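You operate a simulated robot arm through the tools that you are given. There is no shell and no other tool. Be economical: measure what you need, move in short steps, check, and stop when the job is done.

You run a simulated robot arm. Do the job below in one go: nothing can be reset, and whatever is moved stays where it is left.

## Task
Stick two labels on the waiting carton and let it roll down.
Fine: to the end of the lane; feed with the star knob, press the orange plunger, shut the gate again.

The check looks at the end state, three seconds after you hand in, the way a careful person would. Anything else that was tipped, shoved, dropped, spilled or broken makes it a failure.

## Robot
A 7-joint arm with a two-finger parallel gripper, fixed in place. Base frame: the origin is at the foot of the arm, x ahead of it, y to its left, z up; the work surface is at about z = 860. Readings come in mm, degrees, newtons and seconds.
With the tool pointing down near the work surface it reaches from about 240 to 680 mm from the base axis. Its first joint turns from -66.0 to 66.0 degrees. Payload 2.4 kg.
Tool frame: the origin (TCP) lies between the finger pads and is the grasp point; the fingertips stand 30 mm ahead of it; z points along the fingers, y is the line along which they close. The gripper opens to 94 mm. The fingers are 28 mm wide and 10 mm thick; the gripper's body (50 by 96 mm) begins 55 mm behind the TCP.
Orientation is that of the tool frame in the base frame, as a unit quaternion [w, x, y, z]. With the fingers straight down and closing along the base's y, the tool's x points along the base's -x, its y along +y and its z along -z.

## Interface
- The arm moves only by the tool apply_moves. Its argument "targets" is text: rows parted by semicolons, each of 7 numbers parted by spaces: the shift along the base's x, y, z in units of 250 mm (1.0 is 250 mm), then the turn, a rotation vector about the base's x, y, z in units of 45 degrees (1.0 is 45 degrees), then the finger opening in cm, from 0 to 9.4. In form: x y z ax ay az grip; .... A call has 1 to 12 rows; each row is the pose to reach, as a shift and turn from the pose commanded when the call began. A call with a number of a shift or a turn outside -1 to 1 is refused whole. Each row takes 0.2 s and may step no farther than 50 mm and 8.6 degrees from the row before; otherwise, or with a gripper value out of range, the whole call is refused. Where a pose cannot be reached the arm comes as near as it can. A force on the tool above 70 N (or 10 N above the force at the start of the call, whichever is more), or a blocked arm, ends the call early, and 0.2 s more pass. Each finger travels about 153 mm/s and halts on what it meets, pressing with about 41 N; the grip force reading is that of the motor and also rises with nothing between the fingers. The clock runs only during rows and for 0.2 s after the last one: add rows that repeat a pose to give the fingers time. The reply holds the time, the measured pose of the TCP, the force on the tool along the base axes, the opening and the grip force, in the units named above and with some noise, with the torque about the TCP (base axes, N m) and any sound that the robot's microphone picked up, and new pictures: "views" is both (left out), scene, wrist or none.
- Cameras (640 x 400 px; columns grow to the right, rows downward): "scene" is fixed at [15.1, 452.3, 1467.2]; the picture's right is [-0.93, -0.38, 0.00], its down [-0.13, 0.32, -0.94] and it looks along [0.35, -0.87, -0.35] (base axes); focal length 310 px, centre (320, 200). "wrist" rides on the gripper at [76, 14, -103] in the tool frame; the picture's right is [-0.18, 0.98, 0.00], its down [-0.75, -0.14, -0.64] and it looks along [-0.63, -0.12, 0.77] (tool axes); focal length 243 px, centre (320, 200). There is no depth. A picture from a camera that has moved, and an enlarged one, comes with that camera's place and axes in the base frame and with its lens.
- inspect(camera, box): a new picture of the part [left, top, right, bottom] of that camera's present view, enlarged. The clock stands still meanwhile.
- job_done(): hands the job in; it is judged then, once.

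Work in short steps. Places have to be worked out from the pictures, the camera data and where the tool is seen: move nearer, look again, correct. Check each grasp and each placing, and mend what went wrong. You have 120 turns and 200 pictures in all, those below and enlarged ones among them. Open the gripper and draw the arm clear of the work before you hand the job in, unless the task says otherwise; then end with one line.

The tools are called after ">>>" by a JSON object that holds its "op" and its "data". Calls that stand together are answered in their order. apply_moves: Moves the arm, as the interface text tells. Its arguments: {"type":"object","properties":{"targets":{"type":"string"},"views":{"type":"string","enum":["both","scene","wrist","none"]}},"required":["targets"]} The other tools are called the same way: inspect (camera, box) takes an enlarged picture of a part of a camera's view; job_done () hands the job in.

At the start:

```text
time_s: 0.0
eef_pos: [324.1, -199.0, 1333.9]
tool_rot: [0.001, 0.0, 1.0, -0.002]
wrist_force: [-0.8, -1.1, -0.7]
ft_torque: [-0.02, 0.01, -0.01]
grip_width: 94.0
grasp_force: 0.1
```

scene: 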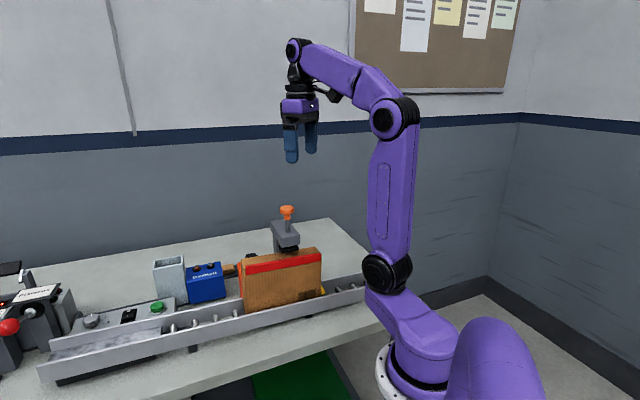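
wrist: 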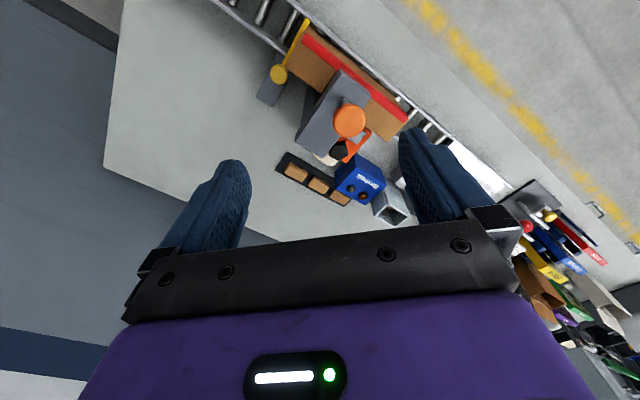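

The scene shows a roller lane with a carton, a labeller with an orange plunger, and probably a gate. I'll enlarge both views before moving.

>>> {"op": "inspect", "data": {"camera": "scene", "box": [140, 190, 380, 340]}}

>>> {"op": "inspect", "data": {"camera": "wrist", "box": [220, 0, 460, 240]}}

>>> {"op": "inspect", "data": {"camera": "scene", "box": [0, 240, 200, 390]}}

>>> {"op": "inspect", "data": {"camera": "wrist", "box": [440, 130, 640, 330]}}

```text
2.67 times, centred on (260, 265) of scene
camera zoom: at [15.1, 452.3, 1467.2], right [-0.93, -0.38, 0.0], down [-0.13, 0.32, -0.94], along [0.35, -0.87, -0.35], focal length 827 px, centre (480, 27)
```

zoom: 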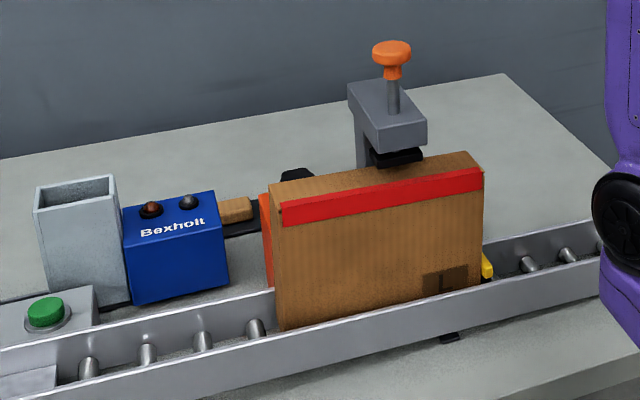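

```text
1.67 times, centred on (340, 120) of wrist
camera zoom: at [250.3, -184.8, 1435.2], right [0.18, 0.98, 0.0], down [0.75, -0.14, 0.64], along [0.63, -0.12, -0.77], focal length 404 px, centre (287, 333)
```

zoom: 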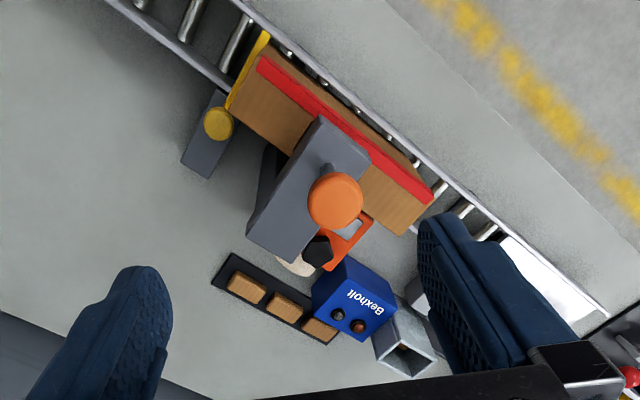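

```text
2.67 times, centred on (100, 315) of scene
camera zoom: at [15.1, 452.3, 1467.2], right [-0.93, -0.38, 0.0], down [-0.13, 0.32, -0.94], along [0.35, -0.87, -0.35], focal length 827 px, centre (907, -107)
```

zoom: 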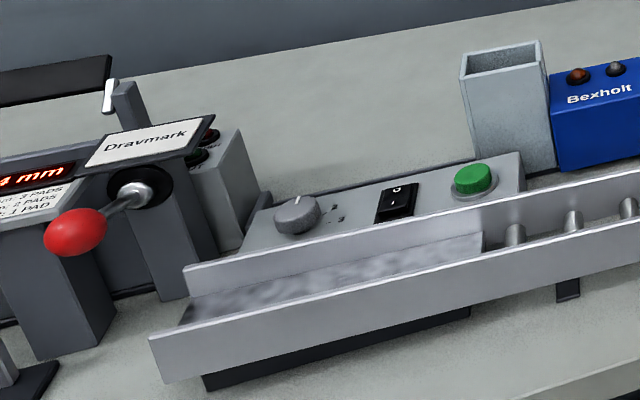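

```text
2.00 times, centred on (540, 230) of wrist
camera zoom: at [250.3, -184.8, 1435.2], right [0.18, 0.98, 0.0], down [0.75, -0.14, 0.64], along [0.63, -0.12, -0.77], focal length 485 px, centre (-120, 140)
```

zoom: 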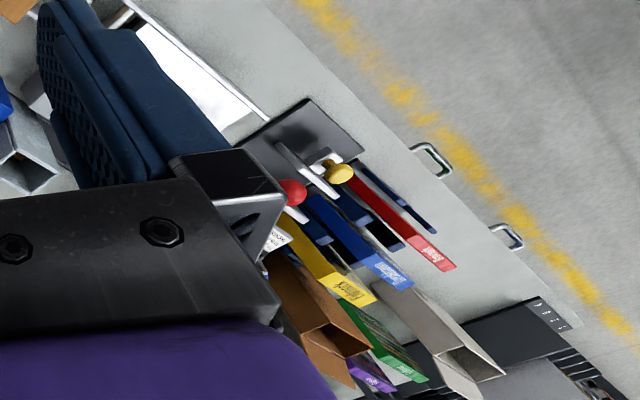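

I need a closer look at the gate, the star knob and both ends of the carton.

>>> {"op": "inspect", "data": {"camera": "scene", "box": [220, 195, 340, 270]}}

>>> {"op": "inspect", "data": {"camera": "wrist", "box": [320, 80, 420, 180]}}

>>> {"op": "inspect", "data": {"camera": "wrist", "box": [210, 0, 330, 110]}}

>>> {"op": "inspect", "data": {"camera": "scene", "box": [300, 250, 400, 320]}}

```text
5.33 times, centred on (280, 232) of scene
camera zoom: at [15.1, 452.3, 1467.2], right [-0.93, -0.38, 0.0], down [-0.13, 0.32, -0.94], along [0.35, -0.87, -0.35], focal length 1654 px, centre (533, 27)
```

zoom: 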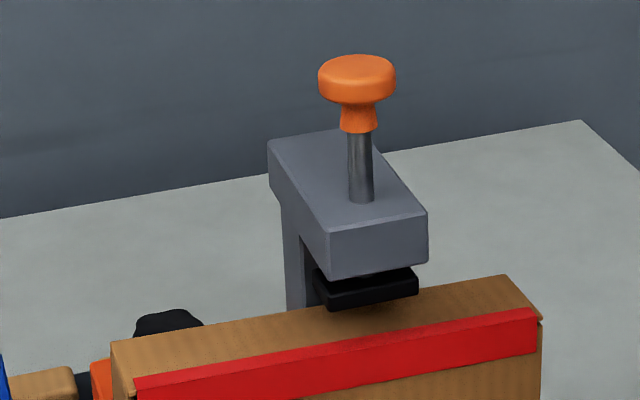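

```text
4.00 times, centred on (370, 130) of wrist
camera zoom: at [250.3, -184.8, 1435.2], right [0.18, 0.98, 0.0], down [0.75, -0.14, 0.64], along [0.63, -0.12, -0.77], focal length 970 px, centre (120, 480)
```

zoom: 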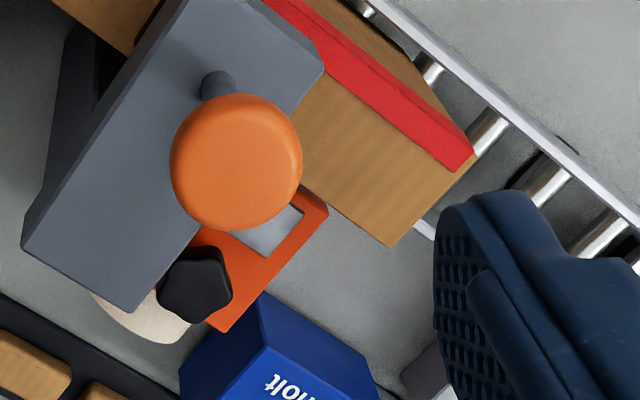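

```text
3.64 times, centred on (270, 55) of wrist
camera zoom: at [250.3, -184.8, 1435.2], right [0.18, 0.98, 0.0], down [0.75, -0.14, 0.64], along [0.63, -0.12, -0.77], focal length 882 px, centre (502, 727)
```

zoom: 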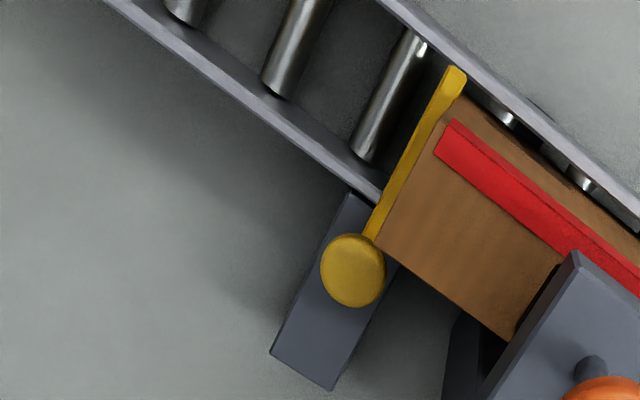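

```text
5.71 times, centred on (350, 285) of scene
camera zoom: at [15.1, 452.3, 1467.2], right [-0.93, -0.38, 0.0], down [-0.13, 0.32, -0.94], along [0.35, -0.87, -0.35], focal length 1772 px, centre (149, -286)
```

zoom: 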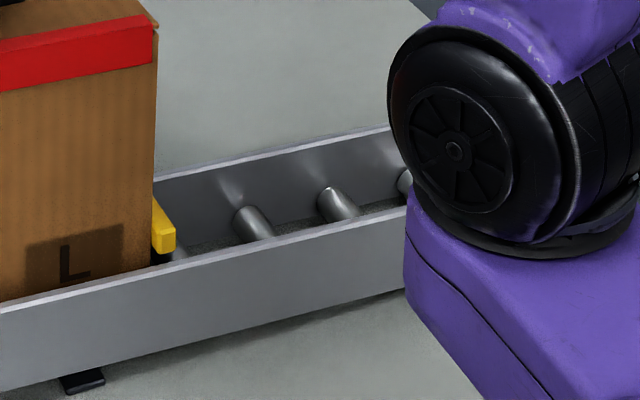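

The yellow gate is on the right, base side of the carton, so that end is downhill. The star knob is at about (484,-193,1008) and the plunger top at about (356,-174,1183). I'll move the hand out behind the machine with the camera turned toward it.

>>> {"op": "apply_moves", "data": {"targets": "0.088 -0.093 -0.03 0 0 0.167 9.4; 0.176 -0.187 -0.06 0 0 0.333 9.4; 0.264 -0.28 -0.09 0 0 0.5 9.4; 0.352 -0.373 -0.12 0 0 0.667 9.4; 0.44 -0.467 -0.15 0 0 0.833 9.4; 0.528 -0.56 -0.18 0 0 1.0 9.4", "views": "wrist"}}

```text
time_s: 1.4
eef_pos: [442.0, -324.6, 1286.6]
tool_rot: [0.001, -0.384, 0.924, 0.0]
wrist_force: [-0.4, -0.5, -1.1]
ft_torque: [0.03, -0.02, -0.01]
grip_width: 93.8
grasp_force: 0.0
out of reach, approached as far as the arm can: row 6
camera wrist: at [380.5, -369.9, 1389.1], right [-0.57, 0.82, 0.0], down [0.63, 0.43, 0.64], along [0.53, 0.36, -0.77], focal length 243 px, centre (320, 200)
```

wrist: 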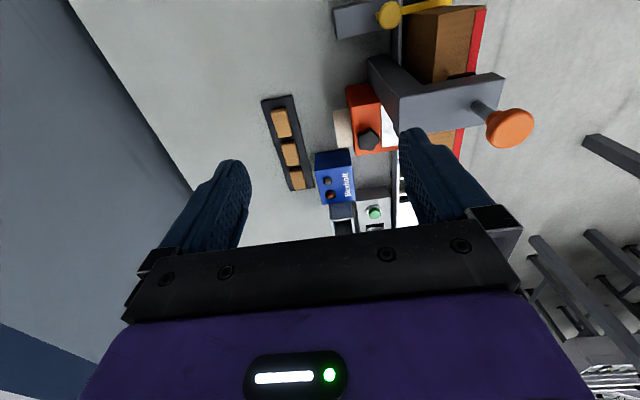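

The arm ran out of reach a little, and the view is already useful. I'll lower the hand over the open space behind the machine.

>>> {"op": "apply_moves", "data": {"targets": "0 0 -0.18 0 0 0 9.4; 0 0 -0.36 0 0 0 9.4; 0 0 -0.48 0 0 0 9.4", "views": "wrist"}}

>>> {"op": "inspect", "data": {"camera": "wrist", "box": [300, 0, 500, 200]}}

```text
time_s: 2.2
eef_pos: [442.6, -325.3, 1167.1]
tool_rot: [0.002, -0.382, 0.924, 0.0]
wrist_force: [0.6, -0.3, 0.3]
ft_torque: [0.03, 0.06, -0.01]
grip_width: 94.1
grasp_force: 0.1
camera wrist: at [380.5, -369.1, 1268.8], right [-0.56, 0.83, 0.0], down [0.63, 0.43, 0.64], along [0.53, 0.36, -0.77], focal length 243 px, centre (320, 200)
```

wrist: 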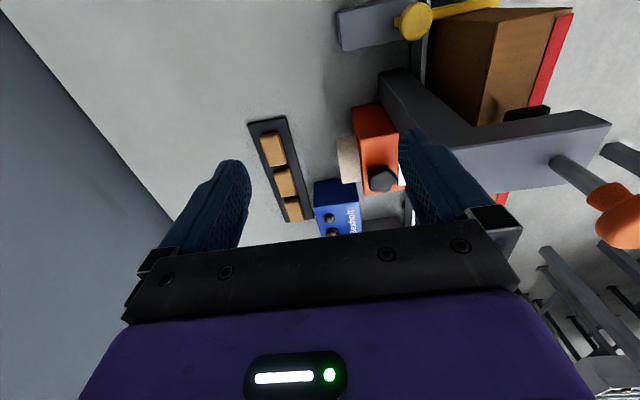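

```text
2.00 times, centred on (400, 100) of wrist
camera zoom: at [380.5, -369.1, 1268.8], right [-0.56, 0.83, 0.0], down [0.63, 0.43, 0.64], along [0.53, 0.36, -0.77], focal length 485 px, centre (160, 400)
```

zoom: 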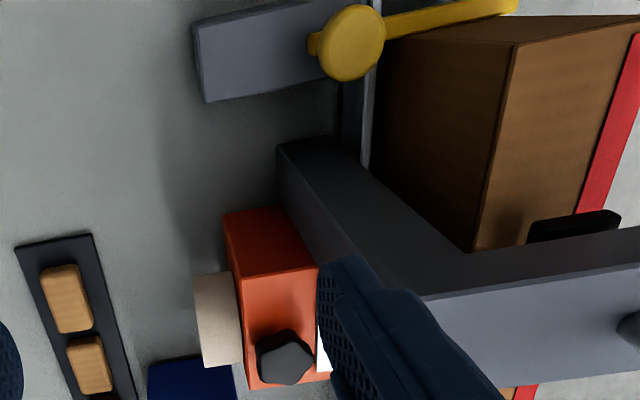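

The orange box with a star knob on top looks like the label dispenser, with the head arm beside it. I'll turn another 45° so the camera faces the knob.

>>> {"op": "apply_moves", "data": {"targets": "0 0 0 0 0 0.18 9.4; 0 0 0 0 0 0.36 9.4; 0 0 0 0 0 0.54 9.4; 0 0 0 0 0 0.72 9.4; 0 0 0 0 0 0.9 9.4", "views": "wrist"}}

>>> {"op": "inspect", "data": {"camera": "wrist", "box": [220, 0, 420, 200]}}

```text
time_s: 3.4
eef_pos: [442.6, -324.9, 1167.5]
tool_rot: [0.0, -0.68, 0.733, -0.001]
wrist_force: [0.6, 0.3, 0.5]
ft_torque: [0.0, -0.01, 0.02]
grip_width: 94.1
grasp_force: 0.1
camera wrist: at [424.2, -400.1, 1269.5], right [-0.97, 0.26, 0.0], down [0.2, 0.74, 0.64], along [0.17, 0.62, -0.77], focal length 243 px, centre (320, 200)
```

wrist: 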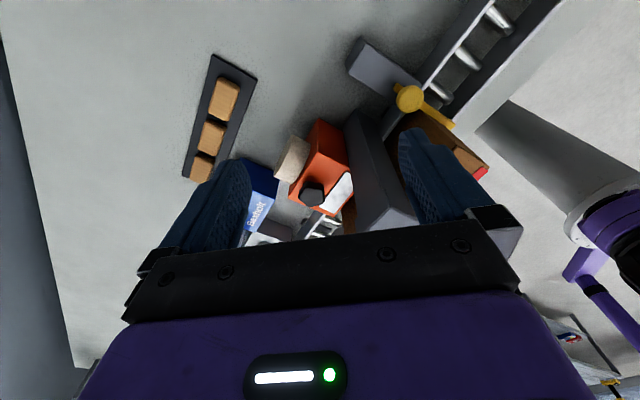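

```text
2.00 times, centred on (320, 100) of wrist
camera zoom: at [424.2, -400.1, 1269.5], right [-0.97, 0.26, 0.0], down [0.2, 0.74, 0.64], along [0.17, 0.62, -0.77], focal length 485 px, centre (320, 400)
```

zoom: 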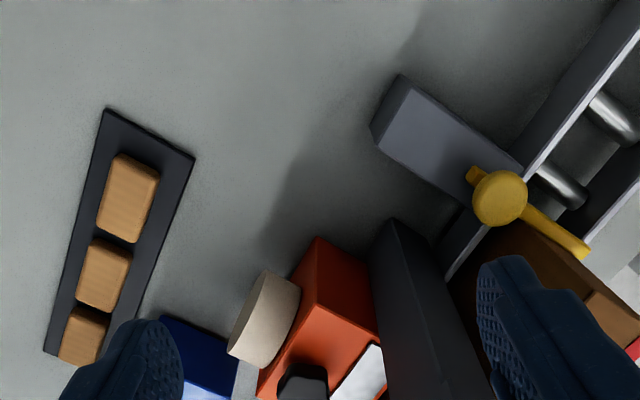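

The gate is a sliding bar with a knob on it. I'll back off in -y to see the star knob from above and behind.

>>> {"op": "apply_moves", "data": {"targets": "0 -0.16 0 0 0 0 6; 0 -0.32 0 0 0 0 3; 0 -0.4 0 0 0 0 1; 0 -0.4 0 0 0 0 1", "views": "wrist"}}

>>> {"op": "inspect", "data": {"camera": "wrist", "box": [250, 60, 400, 210]}}

```text
time_s: 4.4
eef_pos: [441.8, -424.5, 1167.3]
tool_rot: [0.001, -0.679, 0.734, 0.0]
wrist_force: [-0.3, 0.0, 0.2]
ft_torque: [0.02, -0.01, 0.0]
grip_width: 10.1
grasp_force: 0.0
camera wrist: at [423.8, -499.9, 1268.8], right [-0.97, 0.26, 0.0], down [0.2, 0.74, 0.64], along [0.17, 0.62, -0.77], focal length 243 px, centre (320, 200)
```

wrist: 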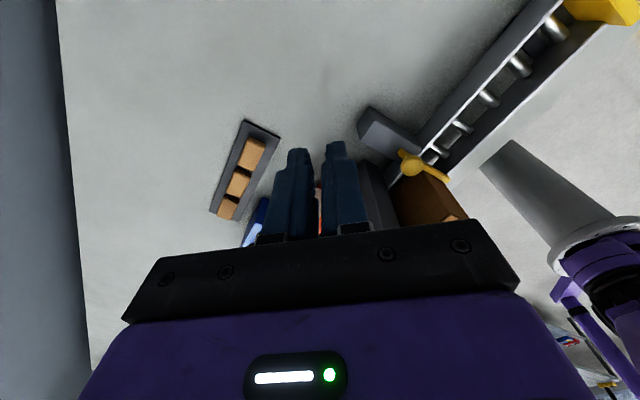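

```text
2.67 times, centred on (325, 135) of wrist
camera zoom: at [423.8, -499.9, 1268.8], right [-0.97, 0.26, 0.0], down [0.2, 0.74, 0.64], along [0.17, 0.62, -0.77], focal length 647 px, centre (307, 373)
```

zoom: 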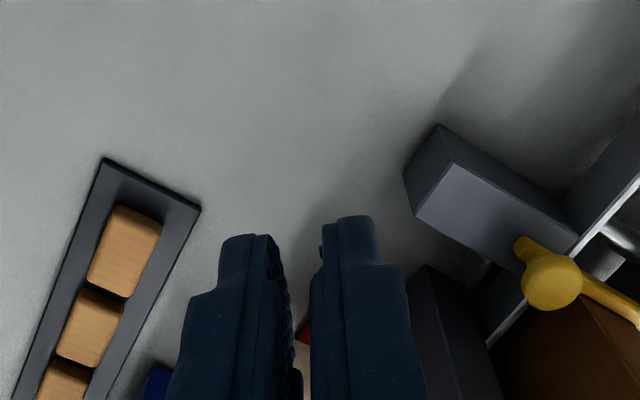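

The fingers block the view here, and the lane has a yellow stop at its low end. I'll go above the star knob with the fingers open and turn the camera back so it looks down on it.

>>> {"op": "apply_moves", "data": {"targets": "0.02 0.1 0.1 0 0 -0.18 6; 0.05 0.28 0.15 0 0 -0.36 9; 0.09 0.46 0.15 0 0 -0.54 9; 0.12 0.62 0.15 0 0 -0.72 9; 0.15 0.76 0.15 0 0 -0.9 9; 0.17 0.90 0.15 0 0 -1.0 9", "views": "none"}}

>>> {"op": "apply_moves", "data": {"targets": "0 0 0 0 0 -0.18 9; 0 0 0 0 0 -0.36 9; 0 0 0 0 0 -0.54 9; 0 0 0 0 0 -0.72 9; 0 0 0 0 0 -0.9 9; 0 0 0 0 0 -1.0 9", "views": "wrist"}}

>>> {"op": "inspect", "data": {"camera": "wrist", "box": [240, 50, 400, 210]}}

```text
time_s: 5.8
eef_pos: [485.0, -199.2, 1205.1]
tool_rot: [0.001, -0.346, 0.938, -0.001]
wrist_force: [-0.1, 0.4, 0.4]
ft_torque: [-0.02, 0.02, 0.0]
grip_width: 89.8
grasp_force: 0.1
```

```text
time_s: 7.2
eef_pos: [484.4, -199.5, 1204.7]
tool_rot: [0.001, 0.041, 0.999, -0.001]
wrist_force: [-0.5, 0.8, -0.5]
ft_torque: [0.01, -0.02, 0.02]
grip_width: 89.5
grasp_force: 0.1
camera wrist: at [412.1, -179.2, 1306.9], right [0.26, 0.96, 0.0], down [0.74, -0.2, 0.64], along [0.62, -0.17, -0.77], focal length 243 px, centre (320, 200)
```

wrist: 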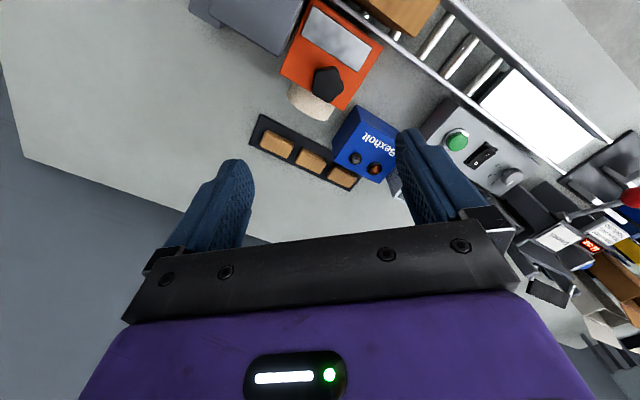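

```text
2.50 times, centred on (320, 130) of wrist
camera zoom: at [412.1, -179.2, 1306.9], right [0.26, 0.96, 0.0], down [0.74, -0.2, 0.64], along [0.62, -0.17, -0.77], focal length 606 px, centre (320, 375)
```

zoom: 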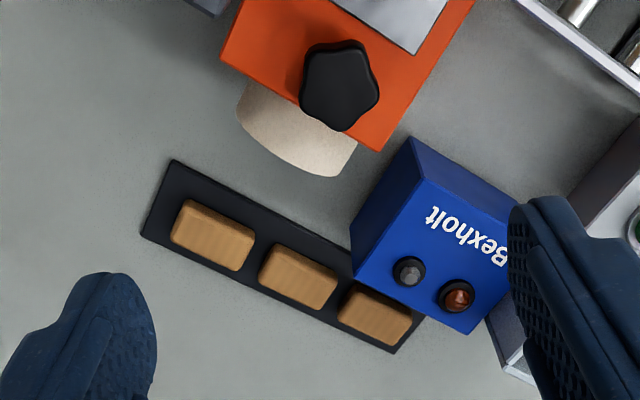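

The knob is at about (490,-192,1000), standing on top of the orange box. I'll zoom in on the label window and the knob.

>>> {"op": "inspect", "data": {"camera": "wrist", "box": [270, 0, 400, 120]}}

>>> {"op": "inspect", "data": {"camera": "scene", "box": [230, 230, 300, 290]}}

```text
3.33 times, centred on (335, 60) of wrist
camera zoom: at [412.1, -179.2, 1306.9], right [0.26, 0.96, 0.0], down [0.74, -0.2, 0.64], along [0.62, -0.17, -0.77], focal length 809 px, centre (270, 667)
```

zoom: 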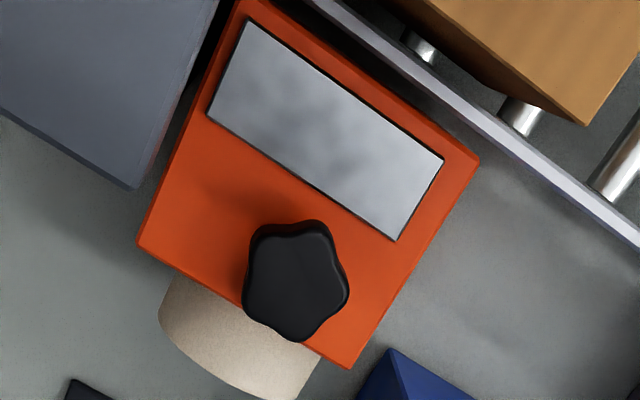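

```text
6.67 times, centred on (265, 260) of scene
camera zoom: at [15.1, 452.3, 1467.2], right [-0.93, -0.38, 0.0], down [-0.13, 0.32, -0.94], along [0.35, -0.87, -0.35], focal length 2068 px, centre (687, -200)
```

zoom: 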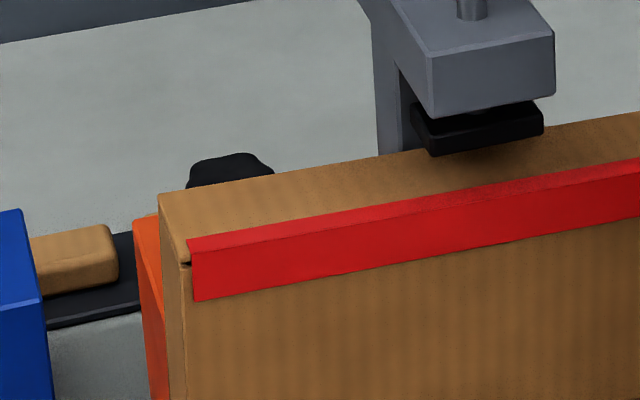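

The box sits 45° to the base axes, and its knob is about 55 mm from the head column. To keep the gripper body clear of the column I'll turn the tool so the camera faces away from the head, working at height and checking reach.

>>> {"op": "apply_moves", "data": {"targets": "0 0 0 0 0 -0.18 9; 0 0 0 0 0 -0.36 9; 0 0 0 0 0 -0.54 9; 0 0 0 0 0 -0.72 9; 0 0 0 0 0 -0.9 9; 0 0 0 0 0 -1.0 9", "views": "none"}}

>>> {"op": "apply_moves", "data": {"targets": "0 0 0 0 0 -0.18 9; 0 0 0 0 0 -0.36 9; 0 0 0 0 0 -0.54 9; 0 0 0 0 0 -0.72 9; 0 0 0 0 0 -0.9 9; 0 0 0 0 0 -1.0 9", "views": "wrist"}}

>>> {"op": "inspect", "data": {"camera": "wrist", "box": [240, 50, 400, 210]}}

```text
time_s: 8.6
eef_pos: [484.7, -199.9, 1206.0]
tool_rot: [0.0, 0.42, 0.908, -0.002]
wrist_force: [-0.2, -0.5, 0.2]
ft_torque: [0.0, -0.01, 0.0]
grip_width: 90.2
grasp_force: 0.0
```

```text
time_s: 10.0
eef_pos: [483.6, -199.5, 1204.2]
tool_rot: [0.0, 0.735, 0.678, -0.001]
wrist_force: [-0.3, -0.4, 0.0]
ft_torque: [0.0, 0.02, -0.01]
grip_width: 89.9
grasp_force: 0.1
camera wrist: at [507.1, -125.0, 1307.3], right [0.96, -0.26, 0.0], down [-0.2, -0.74, 0.64], along [-0.17, -0.62, -0.77], focal length 243 px, centre (320, 200)
```

wrist: 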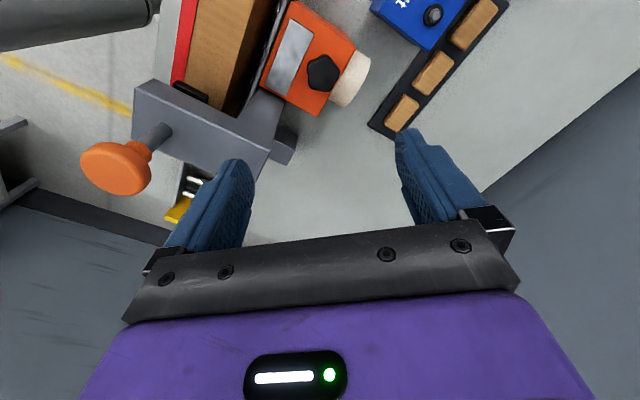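

```text
2.50 times, centred on (320, 130) of wrist
camera zoom: at [507.1, -125.0, 1307.3], right [0.96, -0.26, 0.0], down [-0.2, -0.74, 0.64], along [-0.17, -0.62, -0.77], focal length 606 px, centre (320, 375)
```

zoom: 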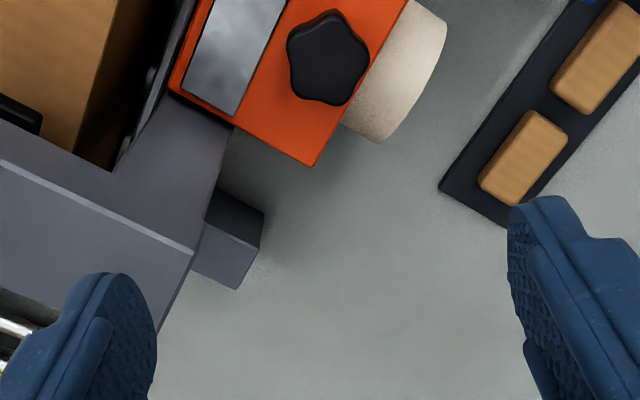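

Knob measured at about (492,-191) with its top near z 998. I'll centre over it and go down partway with the fingers open.

>>> {"op": "apply_moves", "data": {"targets": "0.03 0.034 -0.15 0 0 -0.15 8; 0.03 0.034 -0.33 0 0 -0.3 7; 0.03 0.034 -0.5 0 0 -0.45 7; 0.03 0.034 -0.55 0 0 -0.45 7", "views": "both"}}

>>> {"op": "inspect", "data": {"camera": "wrist", "box": [220, 50, 420, 250]}}

```text
time_s: 11.0
eef_pos: [492.0, -191.3, 1066.1]
tool_rot: [-0.001, 0.842, 0.539, -0.002]
wrist_force: [-1.1, -0.5, 0.3]
ft_torque: [-0.01, -0.02, 0.01]
grip_width: 70.0
grasp_force: 0.1
camera wrist: at [538.9, -128.1, 1168.2], right [0.81, -0.58, 0.0], down [-0.44, -0.62, 0.64], along [-0.37, -0.52, -0.77], focal length 243 px, centre (320, 200)
```

scene: 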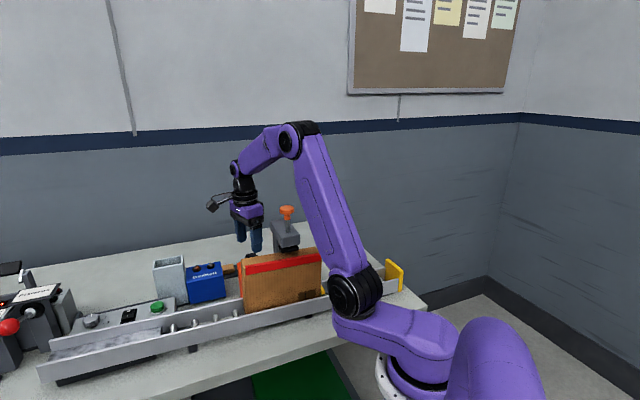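
wrist: 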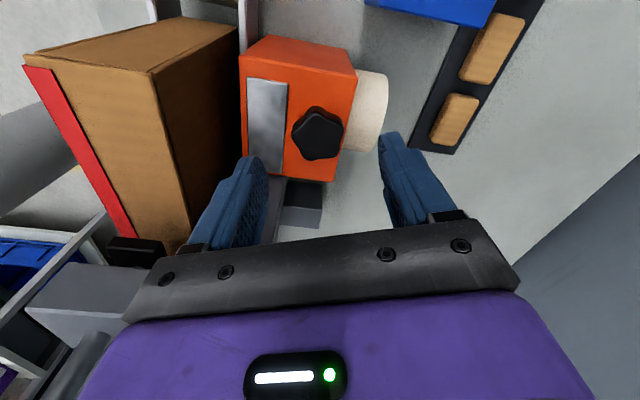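

```text
2.00 times, centred on (320, 150) of wrist
camera zoom: at [538.9, -128.1, 1168.2], right [0.81, -0.58, 0.0], down [-0.44, -0.62, 0.64], along [-0.37, -0.52, -0.77], focal length 485 px, centre (320, 300)
```

zoom: 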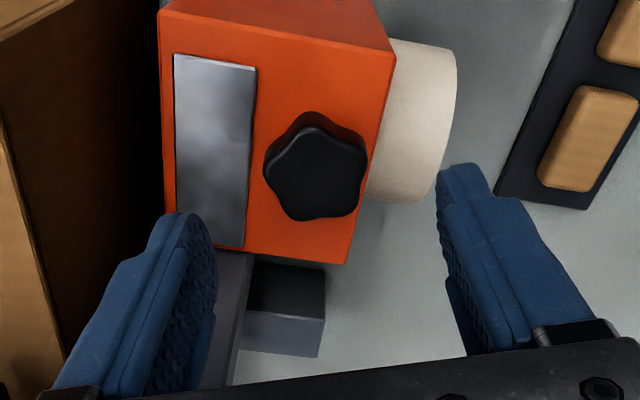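

The knob is directly under the TCP, top about 998 on a box top at about 976. I'll go down until the tips are at about 982 and close gently.

>>> {"op": "apply_moves", "data": {"targets": "0 0 -0.1 0 0 0 7; 0 0 -0.18 0 0 0 7; 0 0 -0.215 0 0 0 7; 0 0 -0.215 0 0 0 5.5", "views": "wrist"}}

```text
time_s: 12.0
eef_pos: [492.3, -192.1, 1013.4]
tool_rot: [0.001, 0.842, 0.539, -0.001]
wrist_force: [-0.3, 0.5, 6.2]
ft_torque: [0.18, 0.19, 0.03]
grip_width: 55.5
grasp_force: 0.0
camera wrist: at [539.1, -128.4, 1116.0], right [0.82, -0.58, 0.0], down [-0.44, -0.62, 0.64], along [-0.37, -0.52, -0.77], focal length 243 px, centre (320, 200)
```

wrist: 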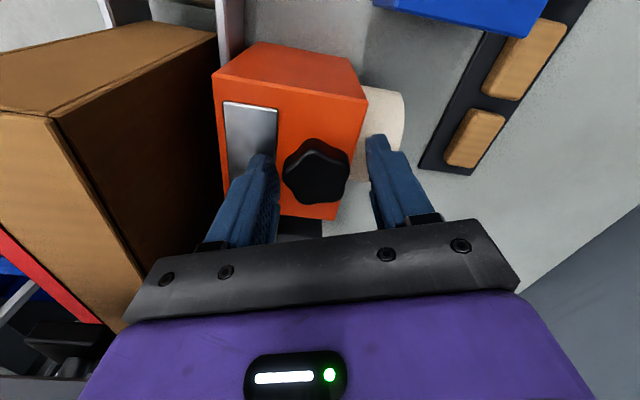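

The left finger is just touching the label plate (about 6 N). I'll lift 4 mm and then close on the knob.

>>> {"op": "apply_moves", "data": {"targets": "0 0 0.016 0 0 0 5.5; 0 0 0.016 0 0 0 4.2; 0 0 0.016 0 0 0 3; 0 0 0.016 0 0 0 3", "views": "wrist"}}

>>> {"op": "inspect", "data": {"camera": "wrist", "box": [200, 30, 420, 250]}}

```text
time_s: 13.0
eef_pos: [488.9, -191.6, 1017.6]
tool_rot: [-0.002, 0.842, 0.539, -0.002]
wrist_force: [-15.7, 7.7, 3.2]
ft_torque: [0.07, 0.21, -0.03]
grip_width: 35.7
grasp_force: 45.1
camera wrist: at [537.8, -127.6, 1119.0], right [0.82, -0.58, -0.01], down [-0.44, -0.63, 0.64], along [-0.38, -0.52, -0.77], focal length 243 px, centre (320, 200)
```

wrist: 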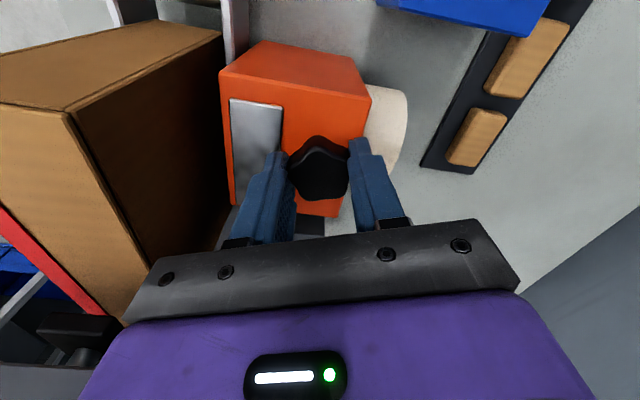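

```text
1.82 times, centred on (310, 140) of wrist
camera zoom: at [537.8, -127.6, 1119.0], right [0.82, -0.58, -0.01], down [-0.44, -0.63, 0.64], along [-0.38, -0.52, -0.77], focal length 441 px, centre (338, 309)
```

zoom: 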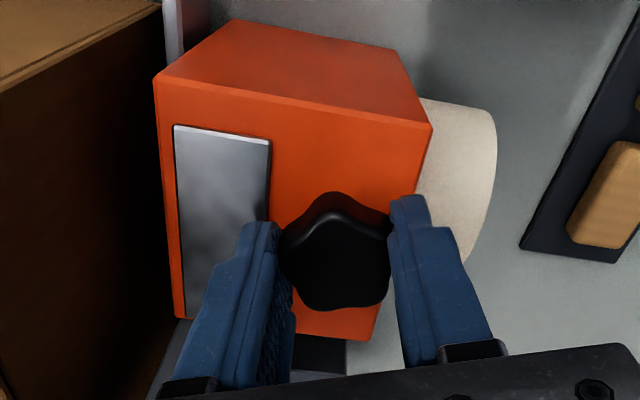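

The knob is gripped at 35.7 mm but pulls the arm about 3.4 mm sideways. I'll re-centre the command and try a small clockwise turn to feel the resistance.

>>> {"op": "apply_moves", "data": {"targets": "-0.014 0.004 0.016 0 0 0 3; -0.014 0.004 0.016 0 0 -0.15 3; -0.014 0.004 0.016 0 0 -0.3 3; -0.014 0.004 0.016 0 0 -0.3 3", "views": "wrist"}}

>>> {"op": "inspect", "data": {"camera": "wrist", "box": [200, 30, 420, 250]}}

```text
time_s: 14.0
eef_pos: [490.1, -190.2, 1021.4]
tool_rot: [-0.001, 0.9, 0.436, 0.0]
wrist_force: [15.4, -6.3, -32.6]
ft_torque: [0.21, -0.11, 0.04]
grip_width: 35.6
grasp_force: 45.0
camera wrist: at [550.7, -140.1, 1123.4], right [0.66, -0.75, 0.0], down [-0.58, -0.5, 0.64], along [-0.48, -0.42, -0.77], focal length 243 px, centre (320, 200)
```

wrist: 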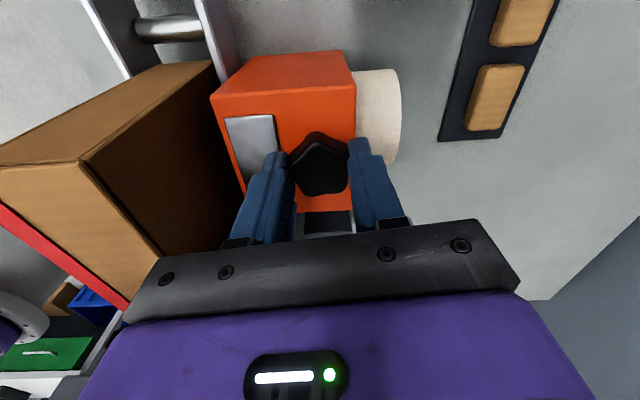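

```text
1.82 times, centred on (310, 140) of wrist
camera zoom: at [550.7, -140.1, 1123.4], right [0.66, -0.75, 0.0], down [-0.58, -0.5, 0.64], along [-0.48, -0.42, -0.77], focal length 441 px, centre (338, 309)
```

zoom: 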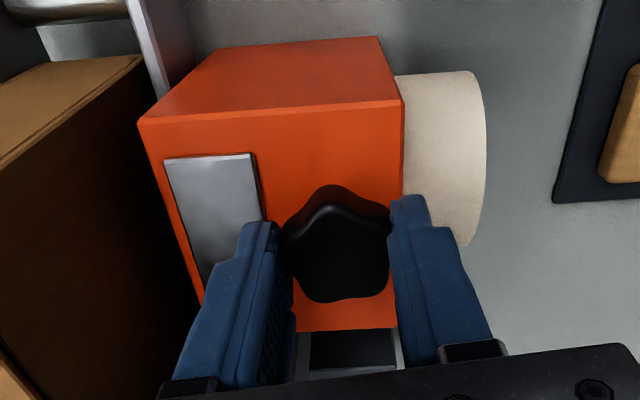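

The knob turns freely, but I accidentally pulled up 4 mm. I'll bring it back down and continue clockwise, watching for a click or a label.

>>> {"op": "apply_moves", "data": {"targets": "0.006 -0.002 -0.018 0 0 0 3; 0.006 -0.002 -0.018 0 0 -0.17 3; 0.006 -0.002 -0.018 0 0 -0.34 3; 0.006 -0.002 -0.018 0 0 -0.51 3; 0.006 -0.002 -0.018 0 0 -0.68 3; 0.006 -0.002 -0.018 0 0 -0.68 3", "views": "wrist"}}

>>> {"op": "inspect", "data": {"camera": "wrist", "box": [200, 30, 420, 250]}}

```text
time_s: 15.4
eef_pos: [490.4, -191.7, 1018.9]
tool_rot: [0.002, 0.983, 0.182, 0.0]
wrist_force: [0.6, -4.2, 31.4]
ft_torque: [-0.03, 0.24, 0.0]
grip_width: 35.6
grasp_force: 44.8
camera wrist: at [568.7, -177.4, 1121.4], right [0.18, -0.98, 0.0], down [-0.76, -0.14, 0.64], along [-0.63, -0.12, -0.77], focal length 243 px, centre (320, 200)
```

wrist: 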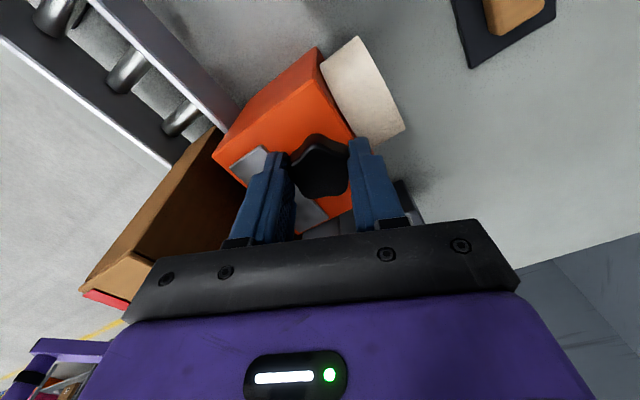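

```text
1.82 times, centred on (310, 140) of wrist
camera zoom: at [568.7, -177.4, 1121.4], right [0.18, -0.98, 0.0], down [-0.76, -0.14, 0.64], along [-0.63, -0.12, -0.77], focal length 441 px, centre (338, 309)
```

zoom: 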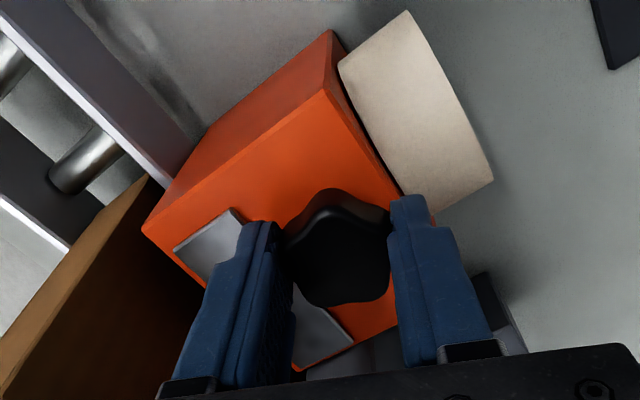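

44° turned with no click so far, and the hand is now pressing down 31 N. I'll ease up 2 mm and turn another 20°.

>>> {"op": "apply_moves", "data": {"targets": "0 0 0.009 0 0 0 3; 0 0 0.009 0 0 -0.17 3; 0 0 0.009 0 0 -0.34 3; 0 0 0.009 0 0 -0.45 3; 0 0 0.009 0 0 -0.45 3", "views": "wrist"}}

>>> {"op": "inspect", "data": {"camera": "wrist", "box": [200, 30, 420, 250]}}

```text
time_s: 16.6
eef_pos: [490.8, -190.6, 1019.4]
tool_rot: [0.0, 1.0, 0.007, 0.0]
wrist_force: [10.8, -15.3, -6.0]
ft_torque: [-0.47, -0.89, 0.0]
grip_width: 35.4
grasp_force: 44.9
camera wrist: at [569.3, -205.4, 1121.2], right [-0.17, -0.99, 0.0], down [-0.76, 0.13, 0.64], along [-0.63, 0.11, -0.77], focal length 243 px, centre (320, 200)
```

wrist: 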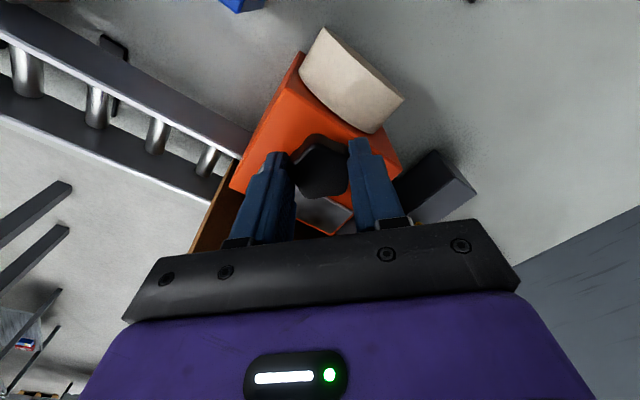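

```text
1.82 times, centred on (310, 140) of wrist
camera zoom: at [569.3, -205.4, 1121.2], right [-0.17, -0.99, 0.0], down [-0.76, 0.13, 0.64], along [-0.63, 0.11, -0.77], focal length 441 px, centre (338, 309)
```

zoom: 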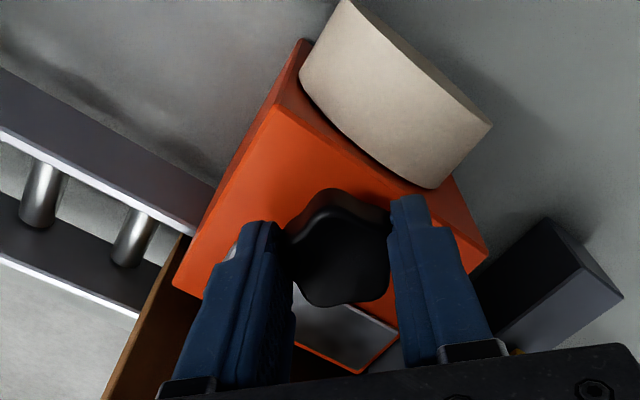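

65° so far and still no label. I'll go about 9° more, just past one lobe (72°), and watch the side force.

>>> {"op": "apply_moves", "data": {"targets": "0 0 0 0 0 -0.1 3; 0 0 0 0 0 -0.2 3; 0 0 0 0 0 -0.2 3", "views": "wrist"}}

>>> {"op": "inspect", "data": {"camera": "wrist", "box": [200, 30, 420, 250]}}

```text
time_s: 17.4
eef_pos: [490.8, -193.2, 1019.3]
tool_rot: [-0.001, 0.997, -0.072, 0.001]
wrist_force: [14.2, -19.9, -8.7]
ft_torque: [-0.26, 0.76, 0.01]
grip_width: 35.4
grasp_force: 45.3
camera wrist: at [566.3, -217.4, 1121.3], right [-0.32, -0.95, 0.0], down [-0.73, 0.25, 0.64], along [-0.61, 0.21, -0.77], focal length 243 px, centre (320, 200)
```

wrist: 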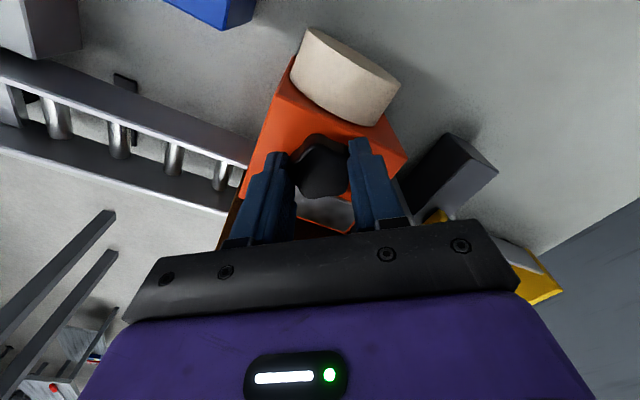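

```text
1.82 times, centred on (310, 140) of wrist
camera zoom: at [566.3, -217.4, 1121.3], right [-0.32, -0.95, 0.0], down [-0.73, 0.25, 0.64], along [-0.61, 0.21, -0.77], focal length 441 px, centre (338, 309)
```

zoom: 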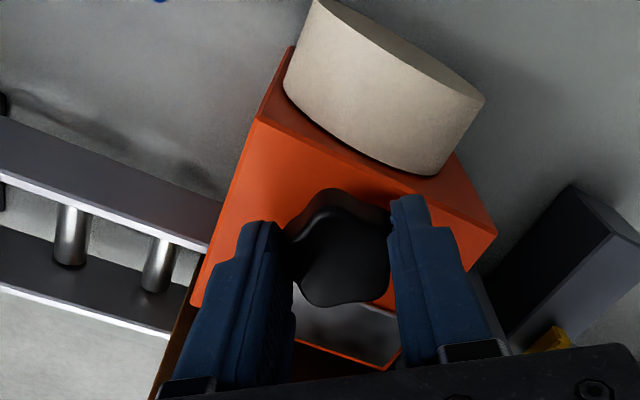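

About 74° turned clockwise with no sound. I'll release, rise clear, and check whether anything shows in the window.

>>> {"op": "apply_moves", "data": {"targets": "0 0 0 0 0 0 4.5; 0 0 0 0 0 0 5.5; 0 0 0.1 0 0 0 5.5; 0 0 0.28 0 0 0 6; 0 0 0.46 0 0 0 6", "views": "wrist"}}

>>> {"op": "inspect", "data": {"camera": "wrist", "box": [200, 50, 400, 250]}}

```text
time_s: 18.6
eef_pos: [489.8, -190.1, 1134.0]
tool_rot: [-0.001, 0.997, -0.071, -0.001]
wrist_force: [-0.7, -0.4, 0.2]
ft_torque: [0.01, 0.0, 0.0]
grip_width: 60.2
grasp_force: 0.1
camera wrist: at [565.4, -215.4, 1236.6], right [-0.32, -0.95, 0.0], down [-0.73, 0.24, 0.64], along [-0.61, 0.21, -0.77], focal length 243 px, centre (320, 200)
```

wrist: 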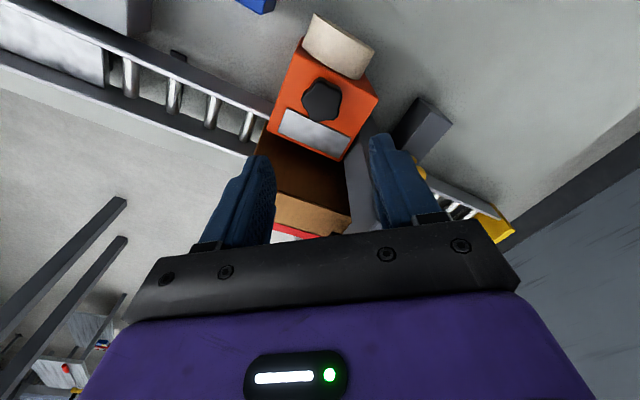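

```text
2.00 times, centred on (300, 150) of wrist
camera zoom: at [565.4, -215.4, 1236.6], right [-0.32, -0.95, 0.0], down [-0.73, 0.24, 0.64], along [-0.61, 0.21, -0.77], focal length 485 px, centre (360, 300)
```

zoom: 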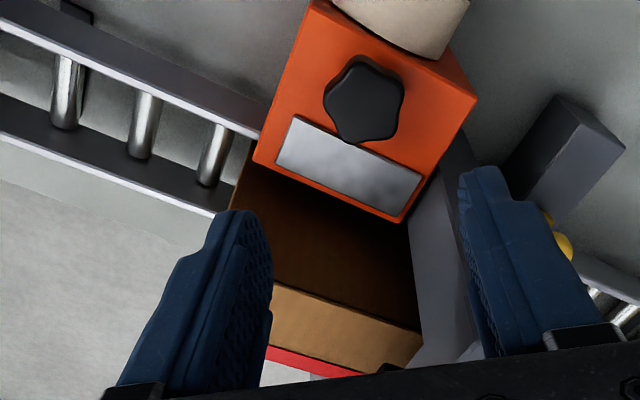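

>>> {"op": "inspect", "data": {"camera": "scene", "box": [230, 195, 350, 270]}}

>>> {"op": "inspect", "data": {"camera": "wrist", "box": [260, 10, 390, 140]}}

```text
5.33 times, centred on (290, 232) of scene
camera zoom: at [15.1, 452.4, 1467.2], right [-0.93, -0.38, 0.0], down [-0.13, 0.32, -0.94], along [0.35, -0.87, -0.35], focal length 1654 px, centre (480, 27)
```

zoom: 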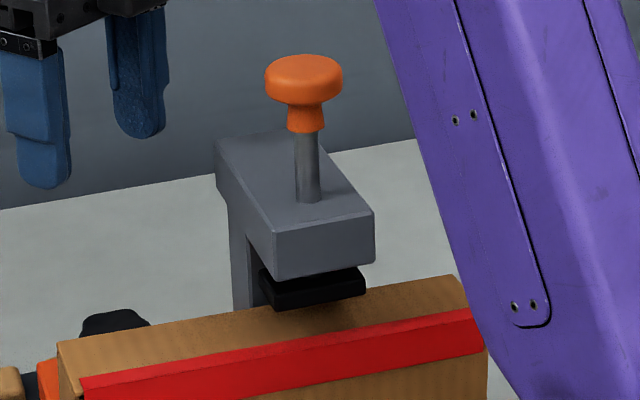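

```text
3.08 times, centred on (325, 75) of wrist
camera zoom: at [565.4, -215.4, 1236.6], right [-0.32, -0.95, 0.0], down [-0.73, 0.24, 0.64], along [-0.61, 0.21, -0.77], focal length 746 px, centre (305, 585)
```

zoom: 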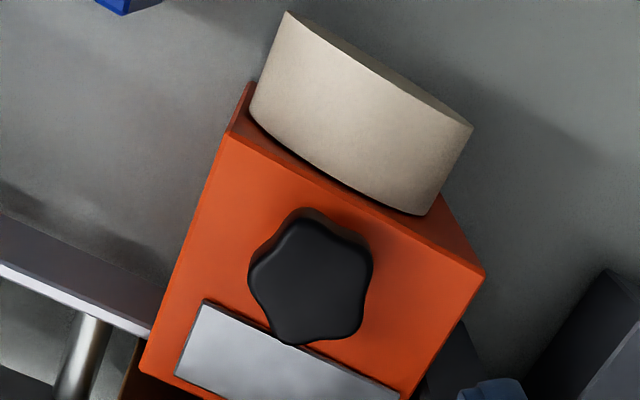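

I can't tell yet whether a label was fed. I'll go above the plunger with the fingers closed and measure it, turning the wrist back on the way.

>>> {"op": "apply_moves", "data": {"targets": "0 0 0.18 0 0 0.18 4; -0.05 0 0.36 0 0 0.36 2; -0.2 0.02 0.5 0 0 0.54 0; -0.36 0.04 0.55 0 0 0.72 0; -0.46 0.06 0.55 0 0 0.9 0; -0.46 0.06 0.55 0 0 1.0 0", "views": "none"}}

>>> {"op": "apply_moves", "data": {"targets": "0 0 0 0 0 0.18 0; 0 0 0 0 0 0.36 0; 0 0 0 0 0 0.54 0; 0 0 0 0 0 0.72 0; 0 0 0 0 0 0.9 0; 0 0 0 0 0 1.0 0", "views": "both"}}

```text
refused: row 3 steps farther than a row can; nothing moved
```

```text
time_s: 20.0
eef_pos: [490.6, -190.7, 1134.0]
tool_rot: [-0.001, 0.948, 0.318, 0.0]
wrist_force: [-0.3, 1.2, -0.1]
ft_torque: [0.03, -0.01, 0.02]
grip_width: 0.1
grasp_force: 32.2
camera wrist: at [561.8, -156.2, 1236.6], right [0.45, -0.9, 0.0], down [-0.69, -0.34, 0.64], along [-0.58, -0.29, -0.77], focal length 243 px, centre (320, 200)
```

scene: 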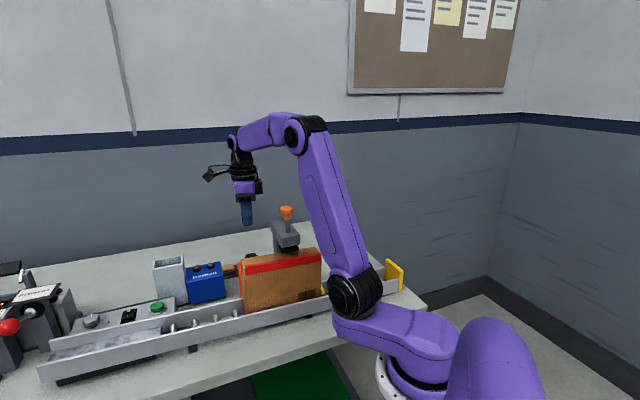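
wrist: 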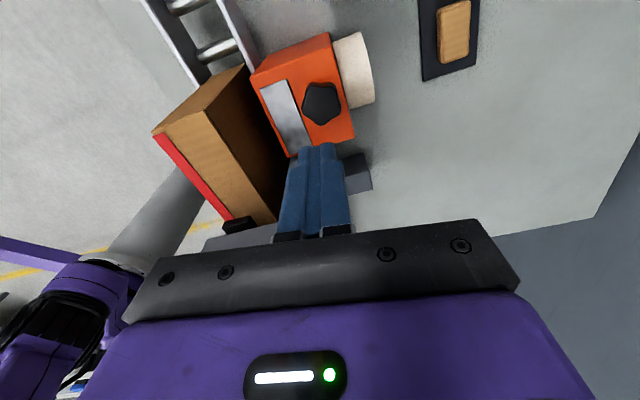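

The first call was refused for step size, so only the rotation happened. I'll rise and go over the plunger in smaller steps.

>>> {"op": "apply_moves", "data": {"targets": "0 0 0.18 0 0 0.18 0; 0 0 0.36 0 0 0.36 0; -0.05 0.01 0.5 0 0 0.54 0; -0.2 0.03 0.52 0 0 0.72 0; -0.36 0.05 0.52 0 0 0.9 0; -0.5 0.068 0.52 0 0 1.0 0; -0.54 0.068 0.52 0 0 1.0 0", "views": "both"}}

>>> {"op": "inspect", "data": {"camera": "wrist", "box": [220, 0, 420, 200]}}

>>> {"op": "inspect", "data": {"camera": "scene", "box": [240, 170, 360, 245]}}

```text
time_s: 21.6
eef_pos: [354.3, -172.8, 1263.7]
tool_rot: [0.0, 0.755, 0.656, -0.001]
wrist_force: [-0.5, 0.0, 0.1]
ft_torque: [0.0, 0.0, 0.01]
grip_width: 0.0
grasp_force: 33.3
camera wrist: at [381.8, -100.4, 1366.4], right [0.95, -0.32, 0.0], down [-0.24, -0.73, 0.64], along [-0.21, -0.61, -0.77], focal length 243 px, centre (320, 200)
```

scene: 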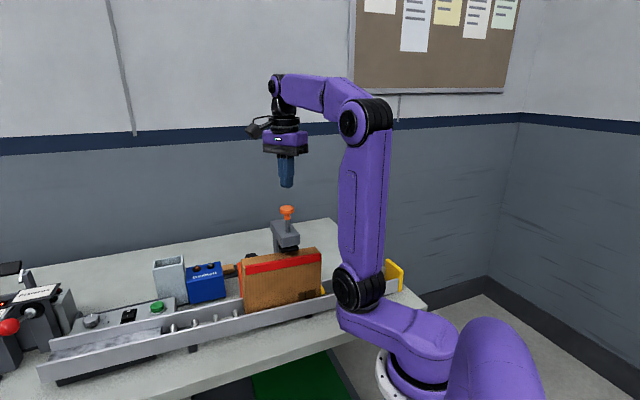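
wrist: 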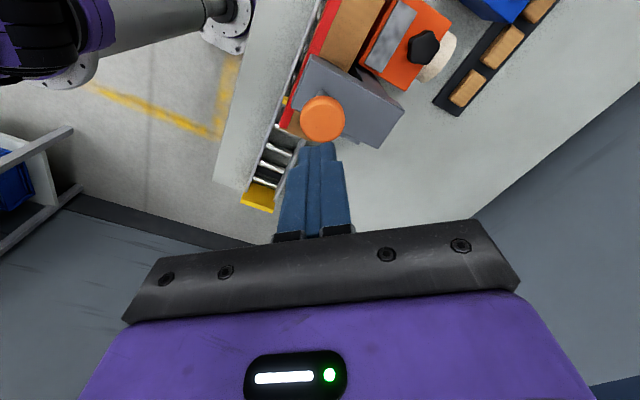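

```text
2.00 times, centred on (320, 100) of wrist
camera zoom: at [381.8, -100.4, 1366.4], right [0.95, -0.32, 0.0], down [-0.24, -0.73, 0.64], along [-0.21, -0.61, -0.77], focal length 485 px, centre (320, 400)
```

zoom: 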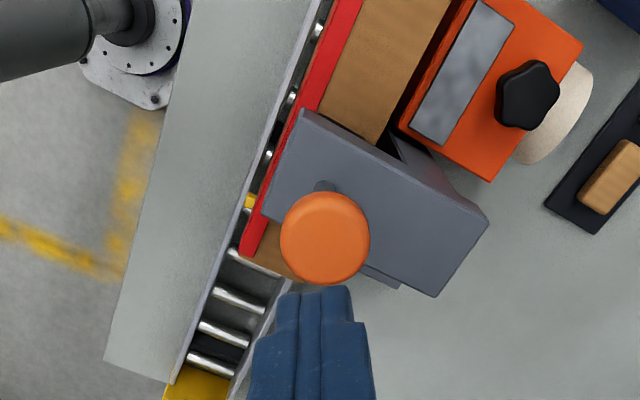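

```text
5.33 times, centred on (300, 208) of scene
camera zoom: at [15.1, 452.4, 1467.2], right [-0.93, -0.38, 0.0], down [-0.13, 0.32, -0.94], along [0.35, -0.87, -0.35], focal length 1654 px, centre (427, 160)
```

zoom: 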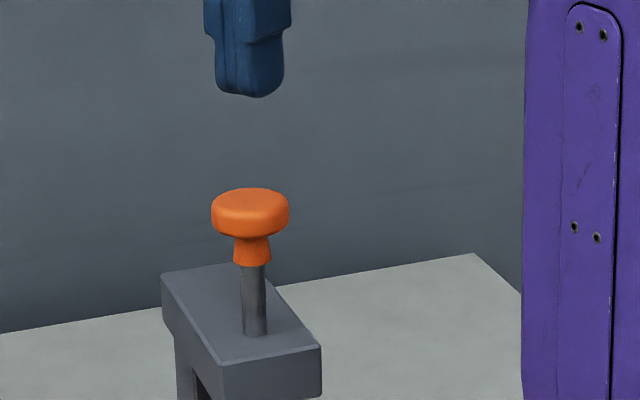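

Fused estimate of the knob top is (356,-170,1186), and the tips are at 1234. I'll lower to just above contact.

>>> {"op": "apply_moves", "data": {"targets": "0.007 0.011 -0.1 0 0 0 0; 0.007 0.011 -0.16 0 0 0 0; 0.007 0.011 -0.18 0 0 0 0; 0.007 0.011 -0.2 0 0 0 0", "views": "scene"}}

>>> {"op": "inspect", "data": {"camera": "scene", "box": [240, 180, 340, 260]}}

```text
time_s: 22.6
eef_pos: [356.8, -170.6, 1214.3]
tool_rot: [0.0, 0.755, 0.655, -0.001]
wrist_force: [-0.1, -0.7, -0.9]
ft_torque: [0.03, -0.02, 0.0]
grip_width: 0.1
grasp_force: 33.1
```

scene: 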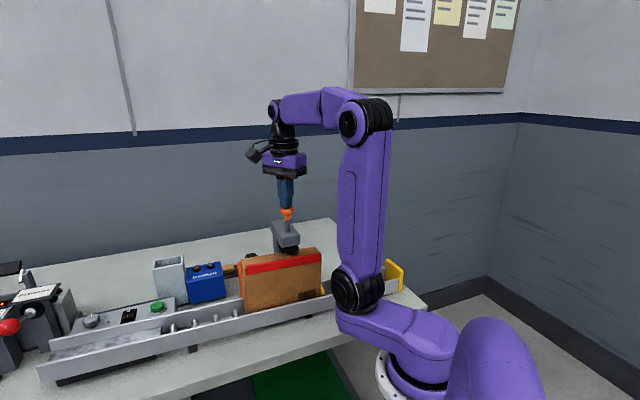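

```text
5.00 times, centred on (290, 220) of scene
camera zoom: at [15.1, 452.3, 1467.2], right [-0.93, -0.38, 0.0], down [-0.13, 0.32, -0.94], along [0.35, -0.87, -0.35], focal length 1551 px, centre (470, 100)
```

zoom: 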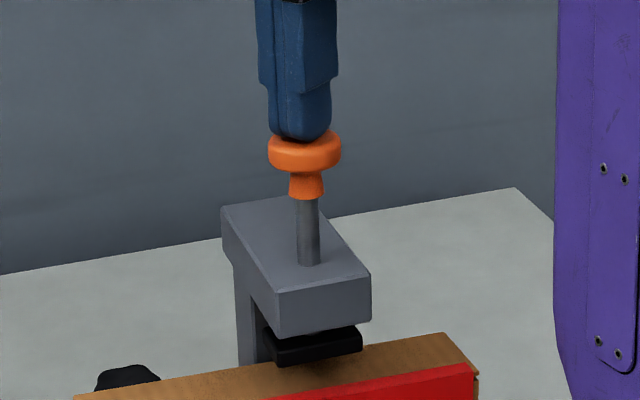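

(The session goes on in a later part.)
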